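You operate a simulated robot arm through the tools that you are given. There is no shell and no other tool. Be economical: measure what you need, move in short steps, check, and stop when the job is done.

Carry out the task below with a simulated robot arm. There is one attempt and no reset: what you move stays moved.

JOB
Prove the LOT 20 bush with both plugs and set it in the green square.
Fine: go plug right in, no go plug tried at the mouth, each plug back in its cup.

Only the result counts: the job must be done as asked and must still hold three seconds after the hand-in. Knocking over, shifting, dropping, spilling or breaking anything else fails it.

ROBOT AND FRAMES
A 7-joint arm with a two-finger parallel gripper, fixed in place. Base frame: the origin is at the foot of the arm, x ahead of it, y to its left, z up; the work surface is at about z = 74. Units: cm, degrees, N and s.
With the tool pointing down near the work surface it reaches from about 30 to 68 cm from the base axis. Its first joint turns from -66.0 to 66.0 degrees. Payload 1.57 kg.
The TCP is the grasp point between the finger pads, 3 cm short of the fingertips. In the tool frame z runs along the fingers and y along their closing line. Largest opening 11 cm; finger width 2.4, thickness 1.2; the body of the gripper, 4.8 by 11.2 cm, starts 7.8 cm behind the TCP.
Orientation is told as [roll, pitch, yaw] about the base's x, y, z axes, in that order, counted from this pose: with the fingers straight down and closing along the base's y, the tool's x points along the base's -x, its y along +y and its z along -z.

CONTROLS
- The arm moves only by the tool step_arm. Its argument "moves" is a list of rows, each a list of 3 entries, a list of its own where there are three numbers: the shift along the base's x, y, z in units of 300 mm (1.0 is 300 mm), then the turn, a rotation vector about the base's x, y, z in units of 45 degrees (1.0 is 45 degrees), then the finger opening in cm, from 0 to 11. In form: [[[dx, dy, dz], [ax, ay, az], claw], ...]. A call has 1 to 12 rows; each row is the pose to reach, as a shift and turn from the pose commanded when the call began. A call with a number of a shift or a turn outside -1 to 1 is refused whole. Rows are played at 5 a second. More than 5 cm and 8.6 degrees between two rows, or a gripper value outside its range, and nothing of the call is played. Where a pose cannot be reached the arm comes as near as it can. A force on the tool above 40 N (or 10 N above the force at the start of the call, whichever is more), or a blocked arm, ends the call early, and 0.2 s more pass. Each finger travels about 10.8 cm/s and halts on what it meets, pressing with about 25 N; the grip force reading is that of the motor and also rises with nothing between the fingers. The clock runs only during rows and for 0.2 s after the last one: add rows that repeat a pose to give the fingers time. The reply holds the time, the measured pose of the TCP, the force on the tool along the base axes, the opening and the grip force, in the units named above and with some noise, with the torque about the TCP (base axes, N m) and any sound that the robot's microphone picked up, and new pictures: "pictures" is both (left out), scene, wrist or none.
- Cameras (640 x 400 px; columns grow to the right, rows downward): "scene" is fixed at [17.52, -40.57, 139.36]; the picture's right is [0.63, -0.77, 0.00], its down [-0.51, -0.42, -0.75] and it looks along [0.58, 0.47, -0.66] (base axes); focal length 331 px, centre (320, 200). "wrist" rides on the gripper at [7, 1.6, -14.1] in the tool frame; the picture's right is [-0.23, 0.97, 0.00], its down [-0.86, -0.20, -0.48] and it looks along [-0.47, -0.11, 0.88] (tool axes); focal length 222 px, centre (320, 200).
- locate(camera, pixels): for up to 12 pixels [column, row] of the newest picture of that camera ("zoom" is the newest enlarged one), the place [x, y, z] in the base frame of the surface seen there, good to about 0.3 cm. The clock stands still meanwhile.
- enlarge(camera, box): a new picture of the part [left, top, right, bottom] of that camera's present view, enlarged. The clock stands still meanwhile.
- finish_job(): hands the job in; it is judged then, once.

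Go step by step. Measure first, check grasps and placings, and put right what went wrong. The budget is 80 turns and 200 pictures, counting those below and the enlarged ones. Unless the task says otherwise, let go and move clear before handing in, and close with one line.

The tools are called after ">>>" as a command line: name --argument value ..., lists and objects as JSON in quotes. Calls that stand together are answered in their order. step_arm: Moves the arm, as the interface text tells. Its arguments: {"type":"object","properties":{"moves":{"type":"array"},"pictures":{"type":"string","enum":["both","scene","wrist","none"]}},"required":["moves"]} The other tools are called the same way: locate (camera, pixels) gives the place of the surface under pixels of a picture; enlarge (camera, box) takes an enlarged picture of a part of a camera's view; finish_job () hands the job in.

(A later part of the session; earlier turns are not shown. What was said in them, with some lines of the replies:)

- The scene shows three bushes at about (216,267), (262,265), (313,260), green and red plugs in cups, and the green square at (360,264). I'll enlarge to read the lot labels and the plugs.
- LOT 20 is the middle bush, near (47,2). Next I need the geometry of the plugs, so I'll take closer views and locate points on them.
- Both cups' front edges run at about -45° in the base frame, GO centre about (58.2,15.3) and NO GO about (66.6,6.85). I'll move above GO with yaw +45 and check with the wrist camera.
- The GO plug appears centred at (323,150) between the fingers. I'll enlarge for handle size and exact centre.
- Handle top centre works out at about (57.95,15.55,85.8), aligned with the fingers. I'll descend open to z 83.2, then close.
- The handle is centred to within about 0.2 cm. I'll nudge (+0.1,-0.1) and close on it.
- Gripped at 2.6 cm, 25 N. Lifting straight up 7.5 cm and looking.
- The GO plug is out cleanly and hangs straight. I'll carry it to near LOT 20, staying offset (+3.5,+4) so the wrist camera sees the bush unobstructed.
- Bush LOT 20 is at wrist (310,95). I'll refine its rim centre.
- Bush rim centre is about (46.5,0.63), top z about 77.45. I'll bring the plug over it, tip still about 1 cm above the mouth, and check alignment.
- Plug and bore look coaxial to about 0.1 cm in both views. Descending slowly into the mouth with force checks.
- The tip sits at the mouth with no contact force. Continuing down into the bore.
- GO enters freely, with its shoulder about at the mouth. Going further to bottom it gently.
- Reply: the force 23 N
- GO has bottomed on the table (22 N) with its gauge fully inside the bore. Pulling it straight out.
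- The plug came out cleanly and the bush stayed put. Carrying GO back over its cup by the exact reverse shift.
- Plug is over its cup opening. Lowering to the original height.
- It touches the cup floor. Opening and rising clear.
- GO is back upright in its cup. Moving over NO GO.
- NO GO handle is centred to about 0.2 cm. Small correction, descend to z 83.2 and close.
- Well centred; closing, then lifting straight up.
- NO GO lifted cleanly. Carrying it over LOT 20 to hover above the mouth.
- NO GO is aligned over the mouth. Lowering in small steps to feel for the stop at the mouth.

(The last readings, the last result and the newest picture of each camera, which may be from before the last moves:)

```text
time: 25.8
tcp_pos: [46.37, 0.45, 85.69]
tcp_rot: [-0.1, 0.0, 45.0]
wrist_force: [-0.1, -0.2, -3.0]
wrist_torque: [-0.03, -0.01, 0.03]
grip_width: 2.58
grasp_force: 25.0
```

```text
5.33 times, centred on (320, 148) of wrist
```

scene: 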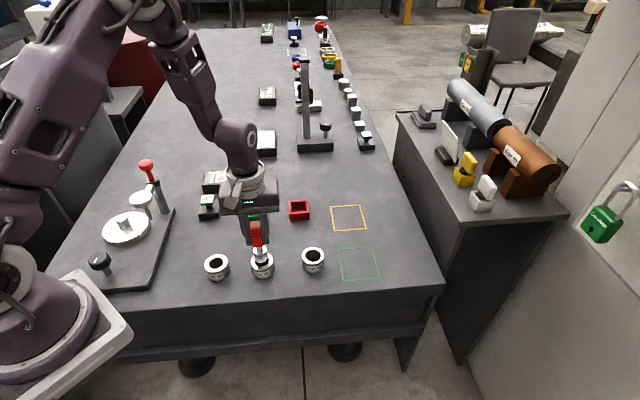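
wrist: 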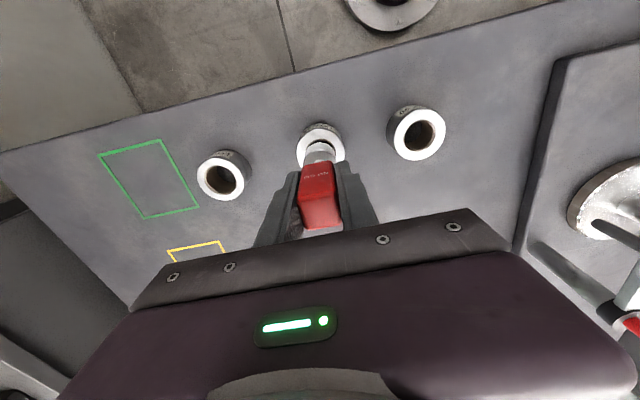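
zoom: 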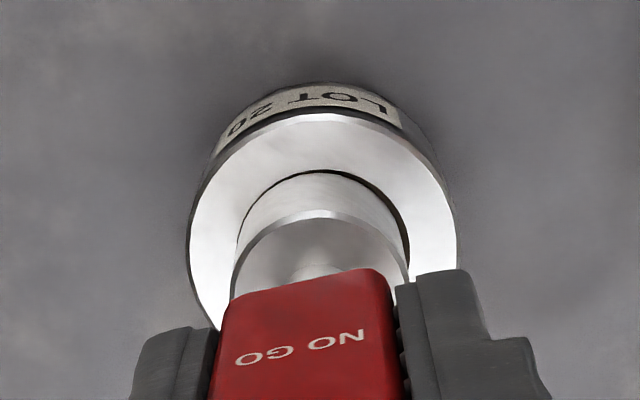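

Tip is at the mouth level, still no contact. Going down 1 mm at a time.

>>> step_arm --moves '[[[0, 0, -0.004], [0, 0, 0], 1.0], [[0, 0, -0.008], [0, 0, 0], 1.0], [[0, 0, -0.011], [0, 0, 0], 1.0], [[0, 0, -0.011], [0, 0, 0], 1.0]]' --pictures "none"

```text
time: 26.8
tcp_pos: [46.54, 0.51, 85.3]
tcp_rot: [0.0, 0.0, 45.1]
wrist_force: [-4.2, 6.2, 22.1]
wrist_torque: [0.43, 0.23, 0.0]
grip_width: 2.58
grasp_force: 24.6
```

It stops with 22 N about 0.5 cm below where the rim starts. Checking the view.

>>> enlarge --camera "scene" --box '[230, 225, 294, 285]'

>>> enlarge --camera "wrist" --box '[260, 110, 380, 185]'

```text
6.67 times, centred on (262, 255) of scene
```

zoom: 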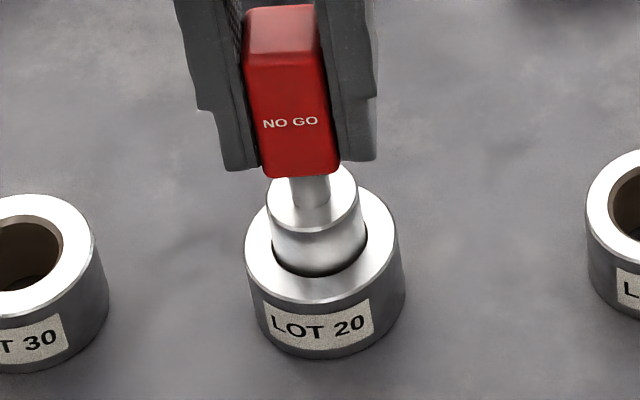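

```text
5.33 times, centred on (320, 148) of wrist
```

zoom: 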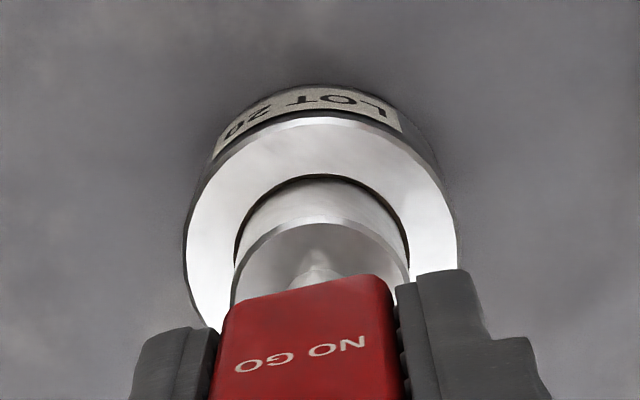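

NO GO is as wide as the chamfered mouth and was stopped firmly there, so it doesn't enter: bush passes. Lifting away and checking how the plug sits in the grip.

>>> step_arm --moves '[[[0, 0, 0.02], [0, 0, 0], 1.0], [[0, 0, 0.05], [0, 0, 0], 1.0], [[0, 0, 0.1], [0, 0, 0], 1.0], [[0, 0, 0.179], [0, 0, 0], 1.0], [[0, 0, 0.179], [0, 0, 0], 1.0]]'

>>> enlarge --camera "wrist" --box '[260, 110, 380, 185]'

>>> enlarge --camera "scene" --box '[222, 200, 302, 290]'

```text
time: 28.0
tcp_pos: [46.59, 0.51, 90.67]
tcp_rot: [0.0, 0.0, 45.0]
wrist_force: [0.0, 0.4, -1.6]
wrist_torque: [0.0, 0.0, 0.0]
grip_width: 2.6
grasp_force: 25.1
```

scene: 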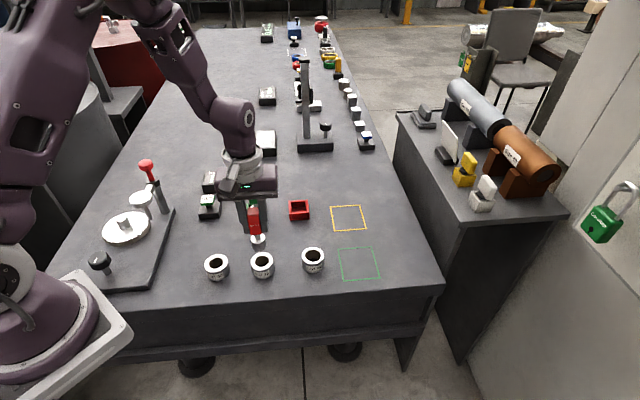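
wrist: 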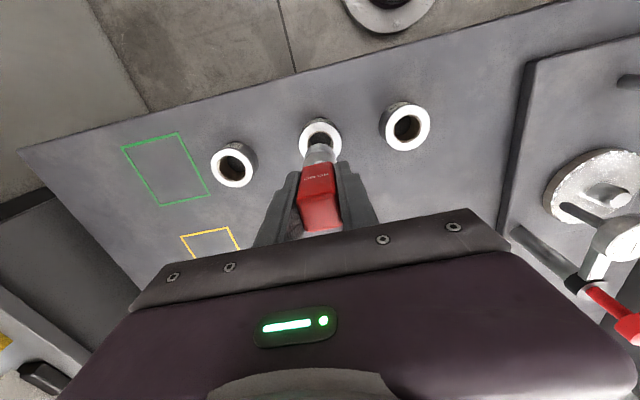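

```text
5.33 times, centred on (320, 148) of wrist
```

zoom: 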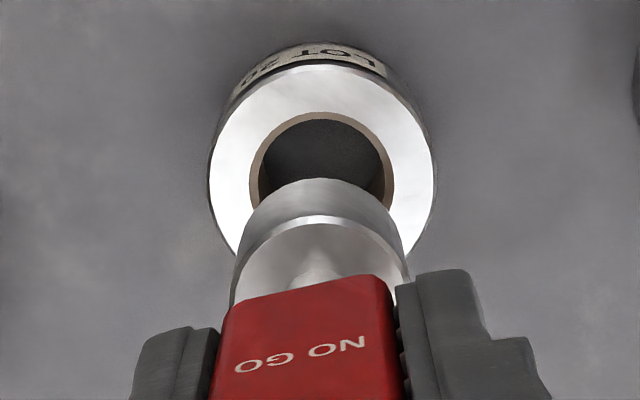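

```text
4.44 times, centred on (262, 245) of scene
```

zoom: 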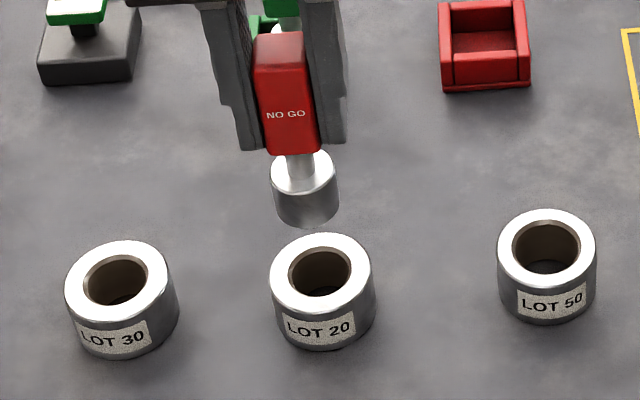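

Plug slipped only slightly in the grip and bush is unmoved. Returning NO GO over its cup.

>>> step_arm --moves '[[[0.134, 0.043, 0], [0, 0, 0], 1.0], [[0.267, 0.086, 0], [0, 0, 0], 1.0], [[0.4, 0.129, 0], [0, 0, 0], 1.0], [[0.534, 0.172, 0], [0, 0, 0], 1.0], [[0.668, 0.215, 0], [0, 0, 0], 1.0], [[0.668, 0.215, 0], [0, 0, 0], 1.0], [[0.668, 0.215, -0.08], [0, 0, 0], 1.0], [[0.668, 0.215, -0.15], [0, 0, 0], 1.0], [[0.668, 0.215, -0.15], [0, 0, 0], 1.0]]'

>>> enlarge --camera "scene" --box '[260, 165, 340, 235]'

>>> enlarge --camera "wrist" --box '[260, 110, 380, 185]'

```text
time: 30.0
tcp_pos: [66.51, 7.07, 86.05]
tcp_rot: [0.0, -0.1, 45.0]
wrist_force: [0.0, 0.2, -1.6]
wrist_torque: [0.02, -0.01, 0.01]
grip_width: 2.57
grasp_force: 24.7
```

scene: 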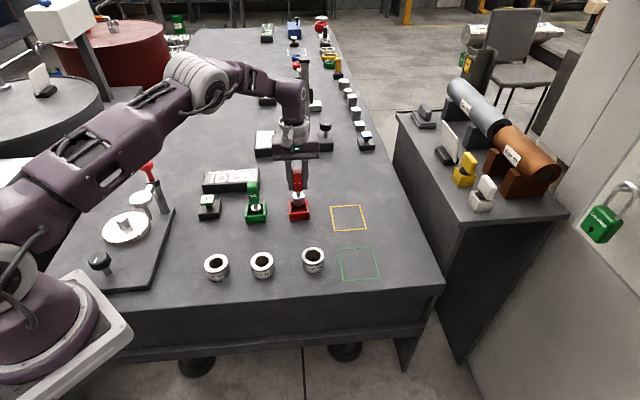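
wrist: 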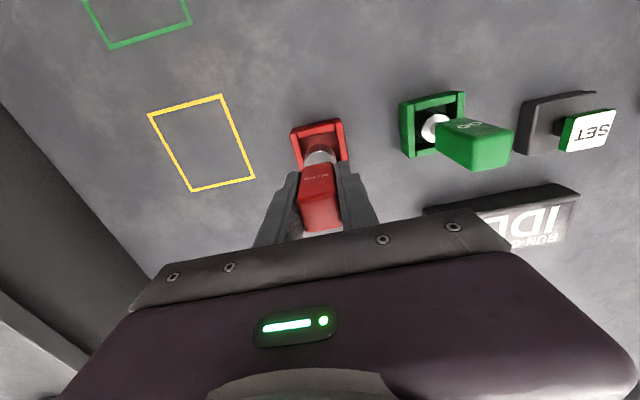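

```text
5.71 times, centred on (300, 200) of scene
```

zoom: 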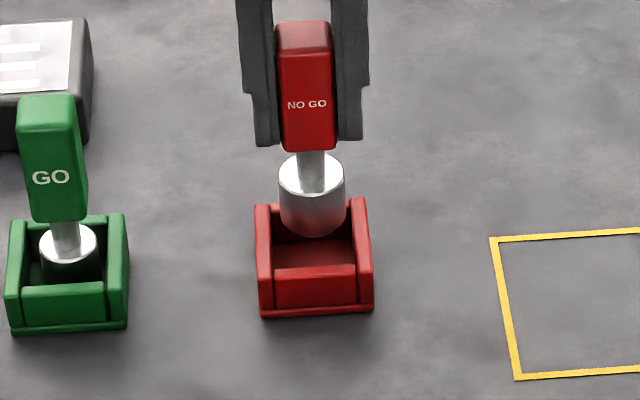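

```text
5.33 times, centred on (320, 148) of wrist
```

zoom: 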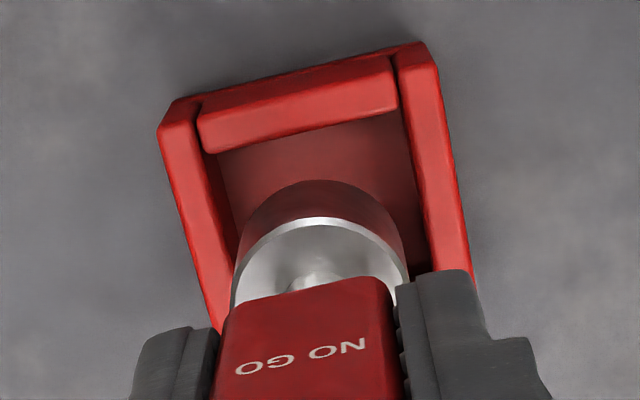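

Over its cup. Lowering until it touches the floor.

>>> step_arm --moves '[[[0, 0, -0.03], [0, 0, 0], 1.0], [[0, 0, -0.06], [0, 0, 0], 1.0], [[0, 0, -0.085], [0, 0, 0], 1.0], [[0, 0, -0.1], [0, 0, 0], 1.0], [[0, 0, -0.1], [0, 0, 0], 1.0]]' --pictures "none"

>>> enlarge --camera "scene" --box '[260, 165, 340, 235]'

>>> enlarge --camera "wrist" --box '[260, 110, 380, 185]'

```text
time: 31.2
tcp_pos: [66.53, 7.06, 83.13]
tcp_rot: [0.0, 0.0, 45.0]
wrist_force: [0.1, -0.5, -2.7]
wrist_torque: [0.0, -0.02, -0.02]
grip_width: 2.62
grasp_force: 25.0
```

```text
5.71 times, centred on (300, 200) of scene
```

zoom: 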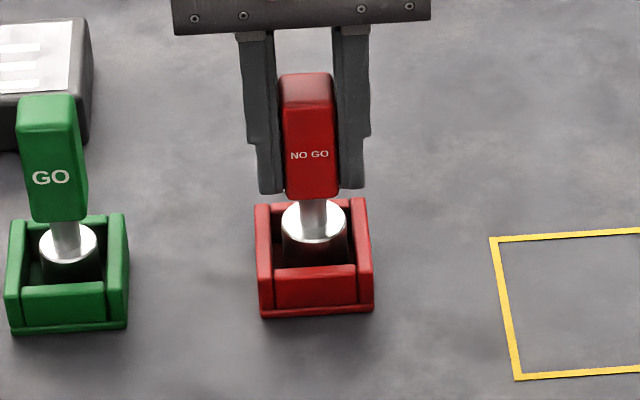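

```text
5.33 times, centred on (320, 148) of wrist
```

zoom: 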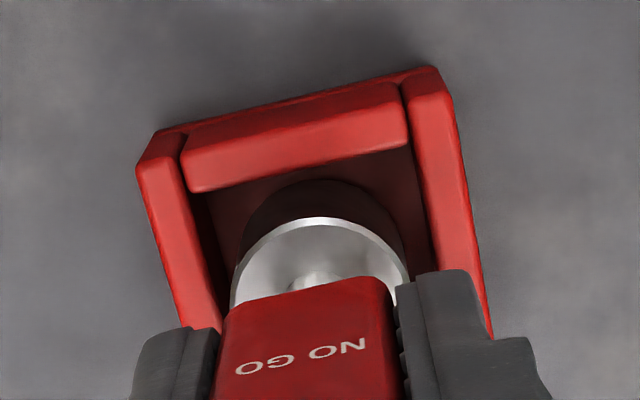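

Still about 2–3 mm off the floor. Lowering in tiny steps.

>>> step_arm --moves '[[[0, 0, -0.004], [0, 0, 0], 1.0], [[0, 0, -0.007], [0, 0, 0], 1.0], [[0, 0, -0.009], [0, 0, 0], 1.0], [[0, 0, -0.009], [0, 0, 0], 1.0]]' --pictures "none"

```text
time: 32.2
tcp_pos: [66.57, 6.98, 82.9]
tcp_rot: [0.0, 0.0, 44.9]
wrist_force: [-1.1, 0.5, 6.0]
wrist_torque: [-0.08, 0.24, -0.02]
grip_width: 2.57
grasp_force: 25.0
```

Contact with the floor (6 N). Opening and rising clear.

>>> step_arm --moves '[[[0, 0, 0], [0, 0, 0], 3.0], [[0, 0, 0], [0, 0, 0], 4.5], [[0, 0, 0], [0, 0, 0], 6], [[0, 0, 0], [0, 0, 0], 6], [[0, 0, 0.1], [0, 0, 0], 6], [[0, 0, 0.2], [0, 0, 0], 6], [[0, 0, 0.3], [0, 0, 0], 6], [[0, 0, 0.4], [0, 0, 0], 6], [[0, 0, 0.4], [0, 0, 0], 6]]' --pictures "none"

>>> enlarge --camera "scene" --box '[236, 165, 346, 235]'

```text
time: 34.2
tcp_pos: [66.48, 6.97, 94.92]
tcp_rot: [0.0, -0.1, 45.1]
wrist_force: [1.5, -0.6, 0.1]
wrist_torque: [0.05, 0.01, -0.02]
grip_width: 6.0
grasp_force: 0.1
```

```text
5.71 times, centred on (291, 200) of scene
```

zoom: 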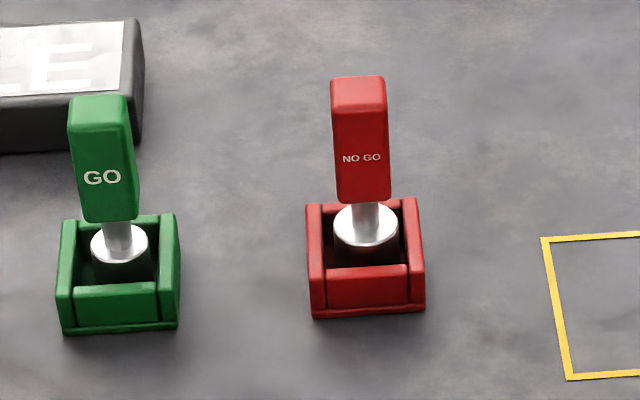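

Both plugs stand in their cups. Moving over LOT 20 to grasp it.

>>> step_arm --moves '[[[-0.133, -0.043, 0], [0, 0, 0], 8], [[-0.266, -0.085, 0], [0, 0, 0], 8], [[-0.399, -0.128, 0], [0, 0, 0], 8], [[-0.532, -0.17, 0], [0, 0, 0], 8], [[-0.665, -0.213, -0.06], [0, 0, 0], 8], [[-0.665, -0.213, -0.13], [0, 0, 0], 8], [[-0.665, -0.213, -0.13], [0, 0, 0], 8]]' --pictures "wrist"

>>> enlarge --camera "wrist" --box '[260, 110, 380, 185]'

```text
time: 35.8
tcp_pos: [46.74, 0.65, 90.85]
tcp_rot: [0.0, -0.1, 45.0]
wrist_force: [0.1, -0.3, -0.8]
wrist_torque: [0.0, 0.0, 0.02]
grip_width: 8.01
grasp_force: 0.0
```

wrist: 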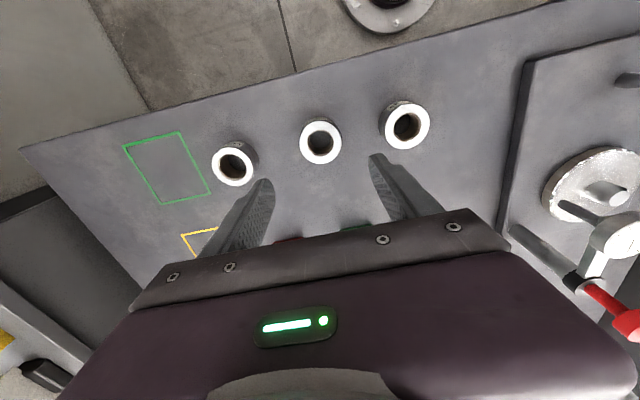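

```text
5.33 times, centred on (320, 148) of wrist
```

zoom: 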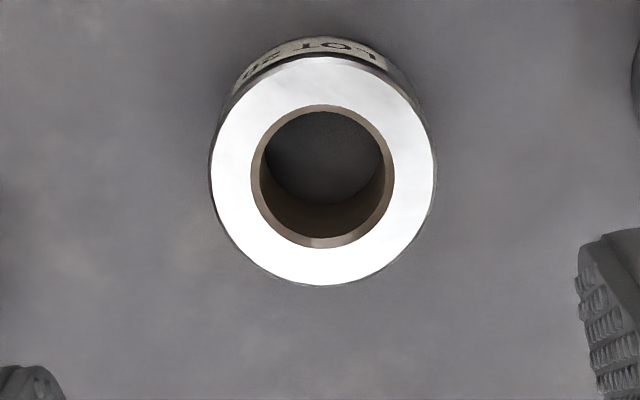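

Bush is centred under the TCP (mouth centre at zoom (322,176)). Descending open 8 cm to z 77.5.

>>> step_arm --moves '[[[-0.003, -0.002, -0.12], [0, 0, 0], 8], [[-0.003, -0.002, -0.24], [0, 0, 0], 8], [[-0.003, -0.002, -0.34], [0, 0, 0], 8], [[-0.003, -0.002, -0.4], [0, 0, 0], 8], [[-0.003, -0.002, -0.44], [0, 0, 0], 8], [[-0.003, -0.002, -0.44], [0, 0, 0], 8]]'

>>> enlarge --camera "scene" --box '[212, 215, 312, 285]'

```text
time: 37.2
tcp_pos: [46.39, 0.45, 77.75]
tcp_rot: [0.0, 0.1, 45.0]
wrist_force: [0.4, -0.8, -0.5]
wrist_torque: [0.0, -0.04, -0.02]
grip_width: 8.0
grasp_force: 0.0
```

scene: 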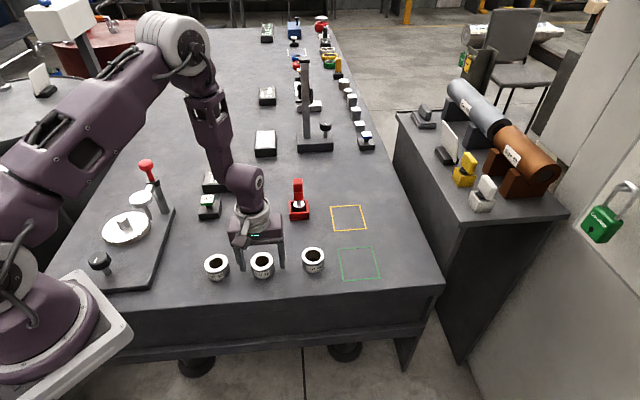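
wrist: 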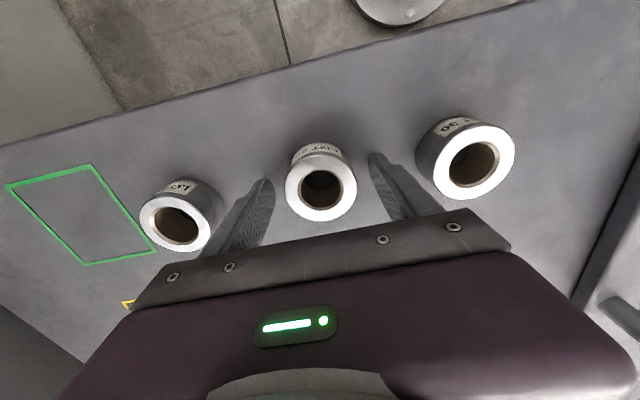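

```text
5.71 times, centred on (262, 250) of scene
```

zoom: 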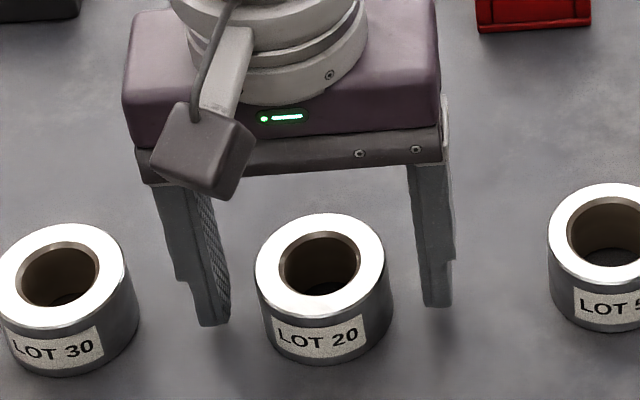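

Fingers straddle the bush. Lowering 2 mm and closing.

>>> step_arm --moves '[[[0, 0, -0.007], [0, 0, 0], 7], [[0, 0, -0.007], [0, 0, 0], 6], [[0, 0, -0.007], [0, 0, 0], 5], [[0, 0, -0.007], [0, 0, 0], 4], [[0, 0, -0.007], [0, 0, 0], 4], [[0, 0, -0.007], [0, 0, 0], 4]]' --pictures "none"

```text
time: 38.6
tcp_pos: [46.58, 0.58, 77.56]
tcp_rot: [0.0, -0.1, 45.0]
wrist_force: [0.2, 0.9, 0.3]
wrist_torque: [0.08, 0.04, -0.01]
grip_width: 5.35
grasp_force: 24.9
```

Bush gripped at 5.35 cm. Lifting 10.5 cm and carrying over to above the green square.

>>> step_arm --moves '[[[0, 0, 0.03], [0, 0, 0], 4], [[0, 0, 0.12], [0, 0, 0], 4], [[0, 0, 0.24], [0, 0, 0], 4], [[0, 0, 0.35], [0, 0, 0], 4], [[0.1, -0.106, 0.35], [0, 0, 0], 4], [[0.2, -0.212, 0.35], [0, 0, 0], 4], [[0.31, -0.328, 0.35], [0, 0, 0], 4], [[0.42, -0.445, 0.35], [0, 0, 0], 4], [[0.53, -0.561, 0.35], [0, 0, 0], 4], [[0.53, -0.561, 0.35], [0, 0, 0], 4]]'

>>> locate --camera "scene" --pixels '[[339, 250], [374, 248], [381, 279], [343, 281]]'

```text
time: 40.8
tcp_pos: [62.5, -16.27, 88.07]
tcp_rot: [0.1, -0.1, 44.9]
wrist_force: [1.7, 0.0, -3.9]
wrist_torque: [-0.01, 0.0, -0.02]
grip_width: 5.35
grasp_force: 25.5
```

scene: 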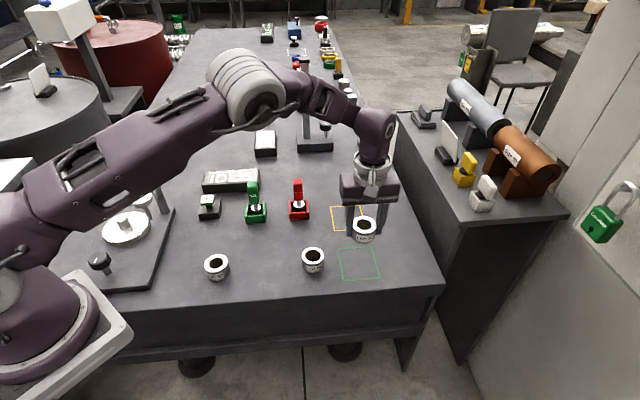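
wrist: 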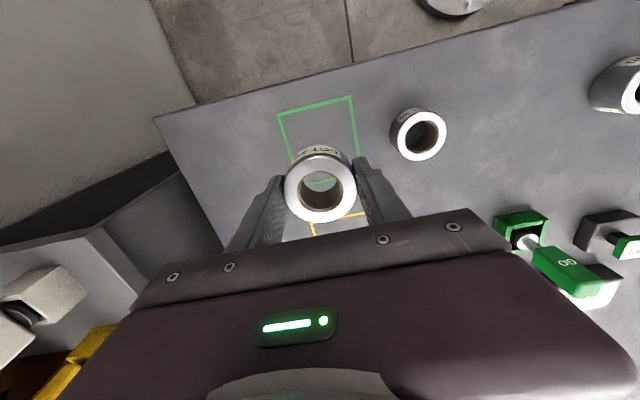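

```text
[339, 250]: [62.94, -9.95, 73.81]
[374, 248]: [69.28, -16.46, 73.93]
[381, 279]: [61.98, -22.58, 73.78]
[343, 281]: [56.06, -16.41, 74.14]
```

Square centre is (62.56,-16.35) and the TCP is above it. Lowering to z 77.7, easing in at the end.

>>> step_arm --moves '[[[0.002, -0.002, -0.12], [0, 0, 0], 4], [[0.002, -0.002, -0.22], [0, 0, 0], 4], [[0.002, -0.002, -0.29], [0, 0, 0], 4], [[0.002, -0.002, -0.325], [0, 0, 0], 4], [[0.002, -0.002, -0.342], [0, 0, 0], 4], [[0.002, -0.002, -0.342], [0, 0, 0], 4]]'

>>> enlarge --camera "scene" --box '[300, 220, 400, 290]'

```text
time: 42.2
tcp_pos: [62.59, -16.3, 77.68]
tcp_rot: [-0.1, 0.0, 45.0]
wrist_force: [-0.3, -0.8, -3.3]
wrist_torque: [-0.02, -0.01, -0.01]
grip_width: 5.34
grasp_force: 24.9
```

scene: 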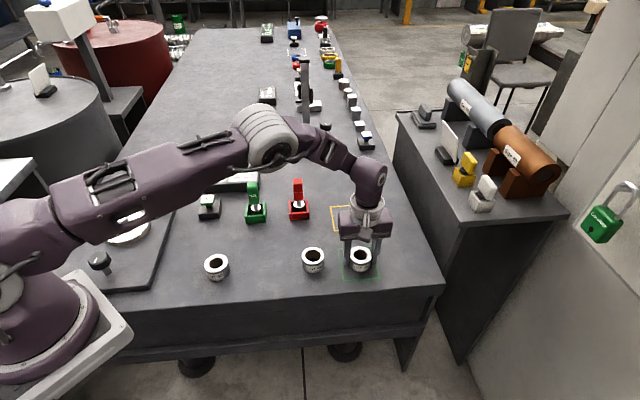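
wrist: 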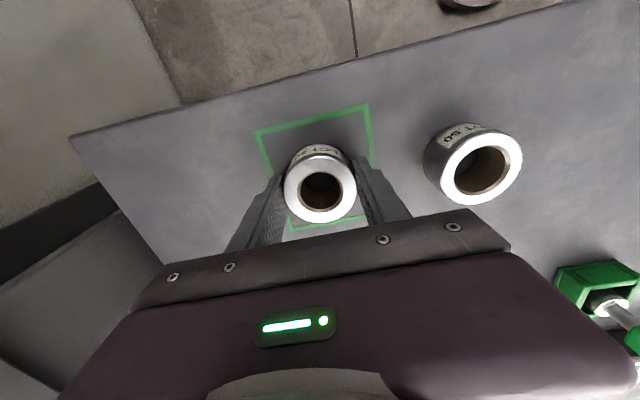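

```text
5.71 times, centred on (350, 255) of scene
```

zoom: 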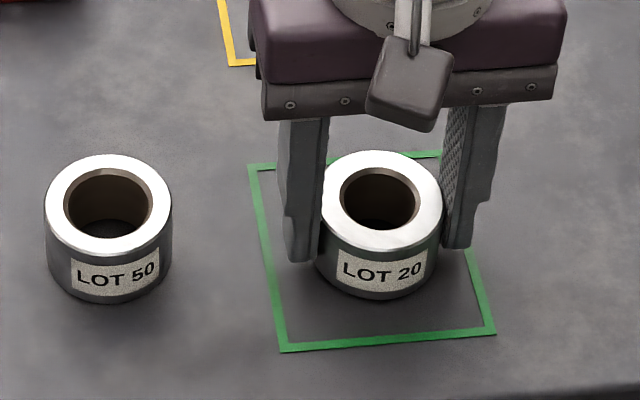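

Bush is inside the square, still about 1–2 mm up. Easing down to contact.

>>> step_arm --moves '[[[0, 0, -0.003], [0, 0, 0], 4], [[0, 0, -0.006], [0, 0, 0], 4], [[0, 0, -0.006], [0, 0, 0], 4]]' --pictures "none"

```text
time: 43.0
tcp_pos: [62.45, -16.36, 77.58]
tcp_rot: [0.0, 0.0, 45.0]
wrist_force: [-0.2, -0.9, -4.0]
wrist_torque: [0.0, 0.02, -0.02]
grip_width: 5.37
grasp_force: 25.0
```

>>> step_arm --moves '[[[0, 0, -0.003], [0, 0, 0], 4], [[0, 0, -0.006], [0, 0, 0], 4], [[0, 0, -0.006], [0, 0, 0], 4]]' --pictures "none"

```text
time: 43.8
tcp_pos: [62.49, -16.37, 77.51]
tcp_rot: [-0.2, 0.0, 45.0]
wrist_force: [-5.3, 2.3, 19.6]
wrist_torque: [0.39, 0.5, 0.13]
grip_width: 5.36
grasp_force: 25.2
```

The bush is on the table (20 N). Opening to 7.5 cm and rising well clear.

>>> step_arm --moves '[[[0, 0, 0.003], [0, 0, 0], 5.8], [[0, 0, 0.003], [0, 0, 0], 7.5], [[0, 0, 0.003], [0, 0, 0], 7.5], [[0, 0, 0.1], [0, 0, 0], 7.5], [[0, 0, 0.22], [0, 0, 0], 7.5], [[0, 0, 0.36], [0, 0, 0], 7.5], [[0, 0, 0.5], [0, 0, 0], 7.5], [[0, 0, 0.6], [0, 0, 0], 7.5], [[0, 0, 0.6], [0, 0, 0], 7.5]]'

>>> enlarge --camera "scene" --box '[190, 150, 400, 290]'

```text
time: 45.8
tcp_pos: [62.55, -16.26, 95.41]
tcp_rot: [-0.1, 0.0, 45.0]
wrist_force: [0.4, 0.3, -0.3]
wrist_torque: [0.0, 0.01, 0.01]
grip_width: 7.51
grasp_force: 0.0
```

scene: 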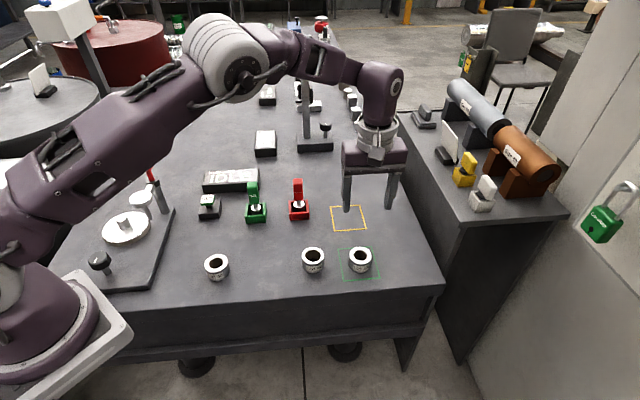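
wrist: 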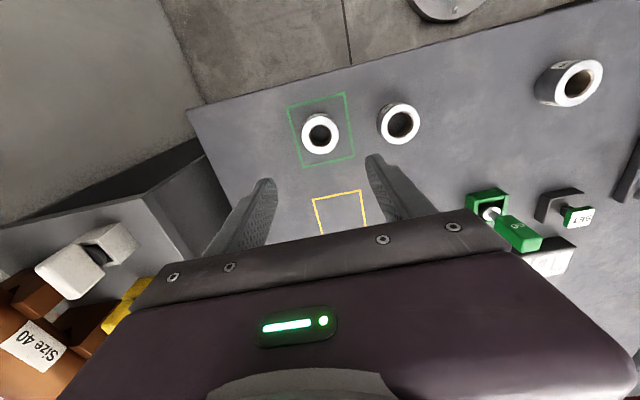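

```text
2.86 times, centred on (295, 220) of scene
```

zoom: 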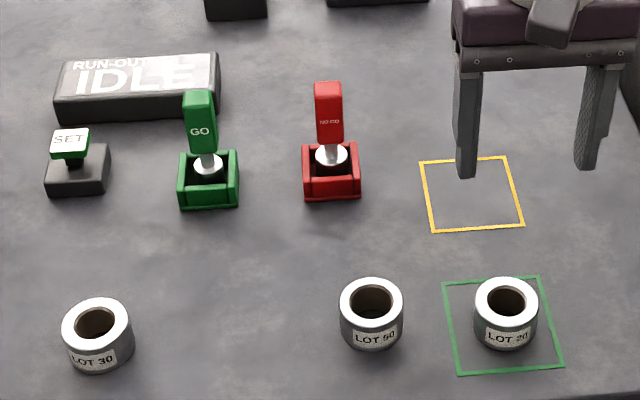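

LOT 20 stands wholly inside the green square at scene (360,260), both plugs are in their own cups, and the gripper is clear. Handing in.

>>> finish_job

```text
The job is handed in.
```

LOT 20 passed: the GO plug went fully in and the NO GO plug stopped at the mouth. Both plugs are back in their cups, the bush is in the green square, and the job is handed in.
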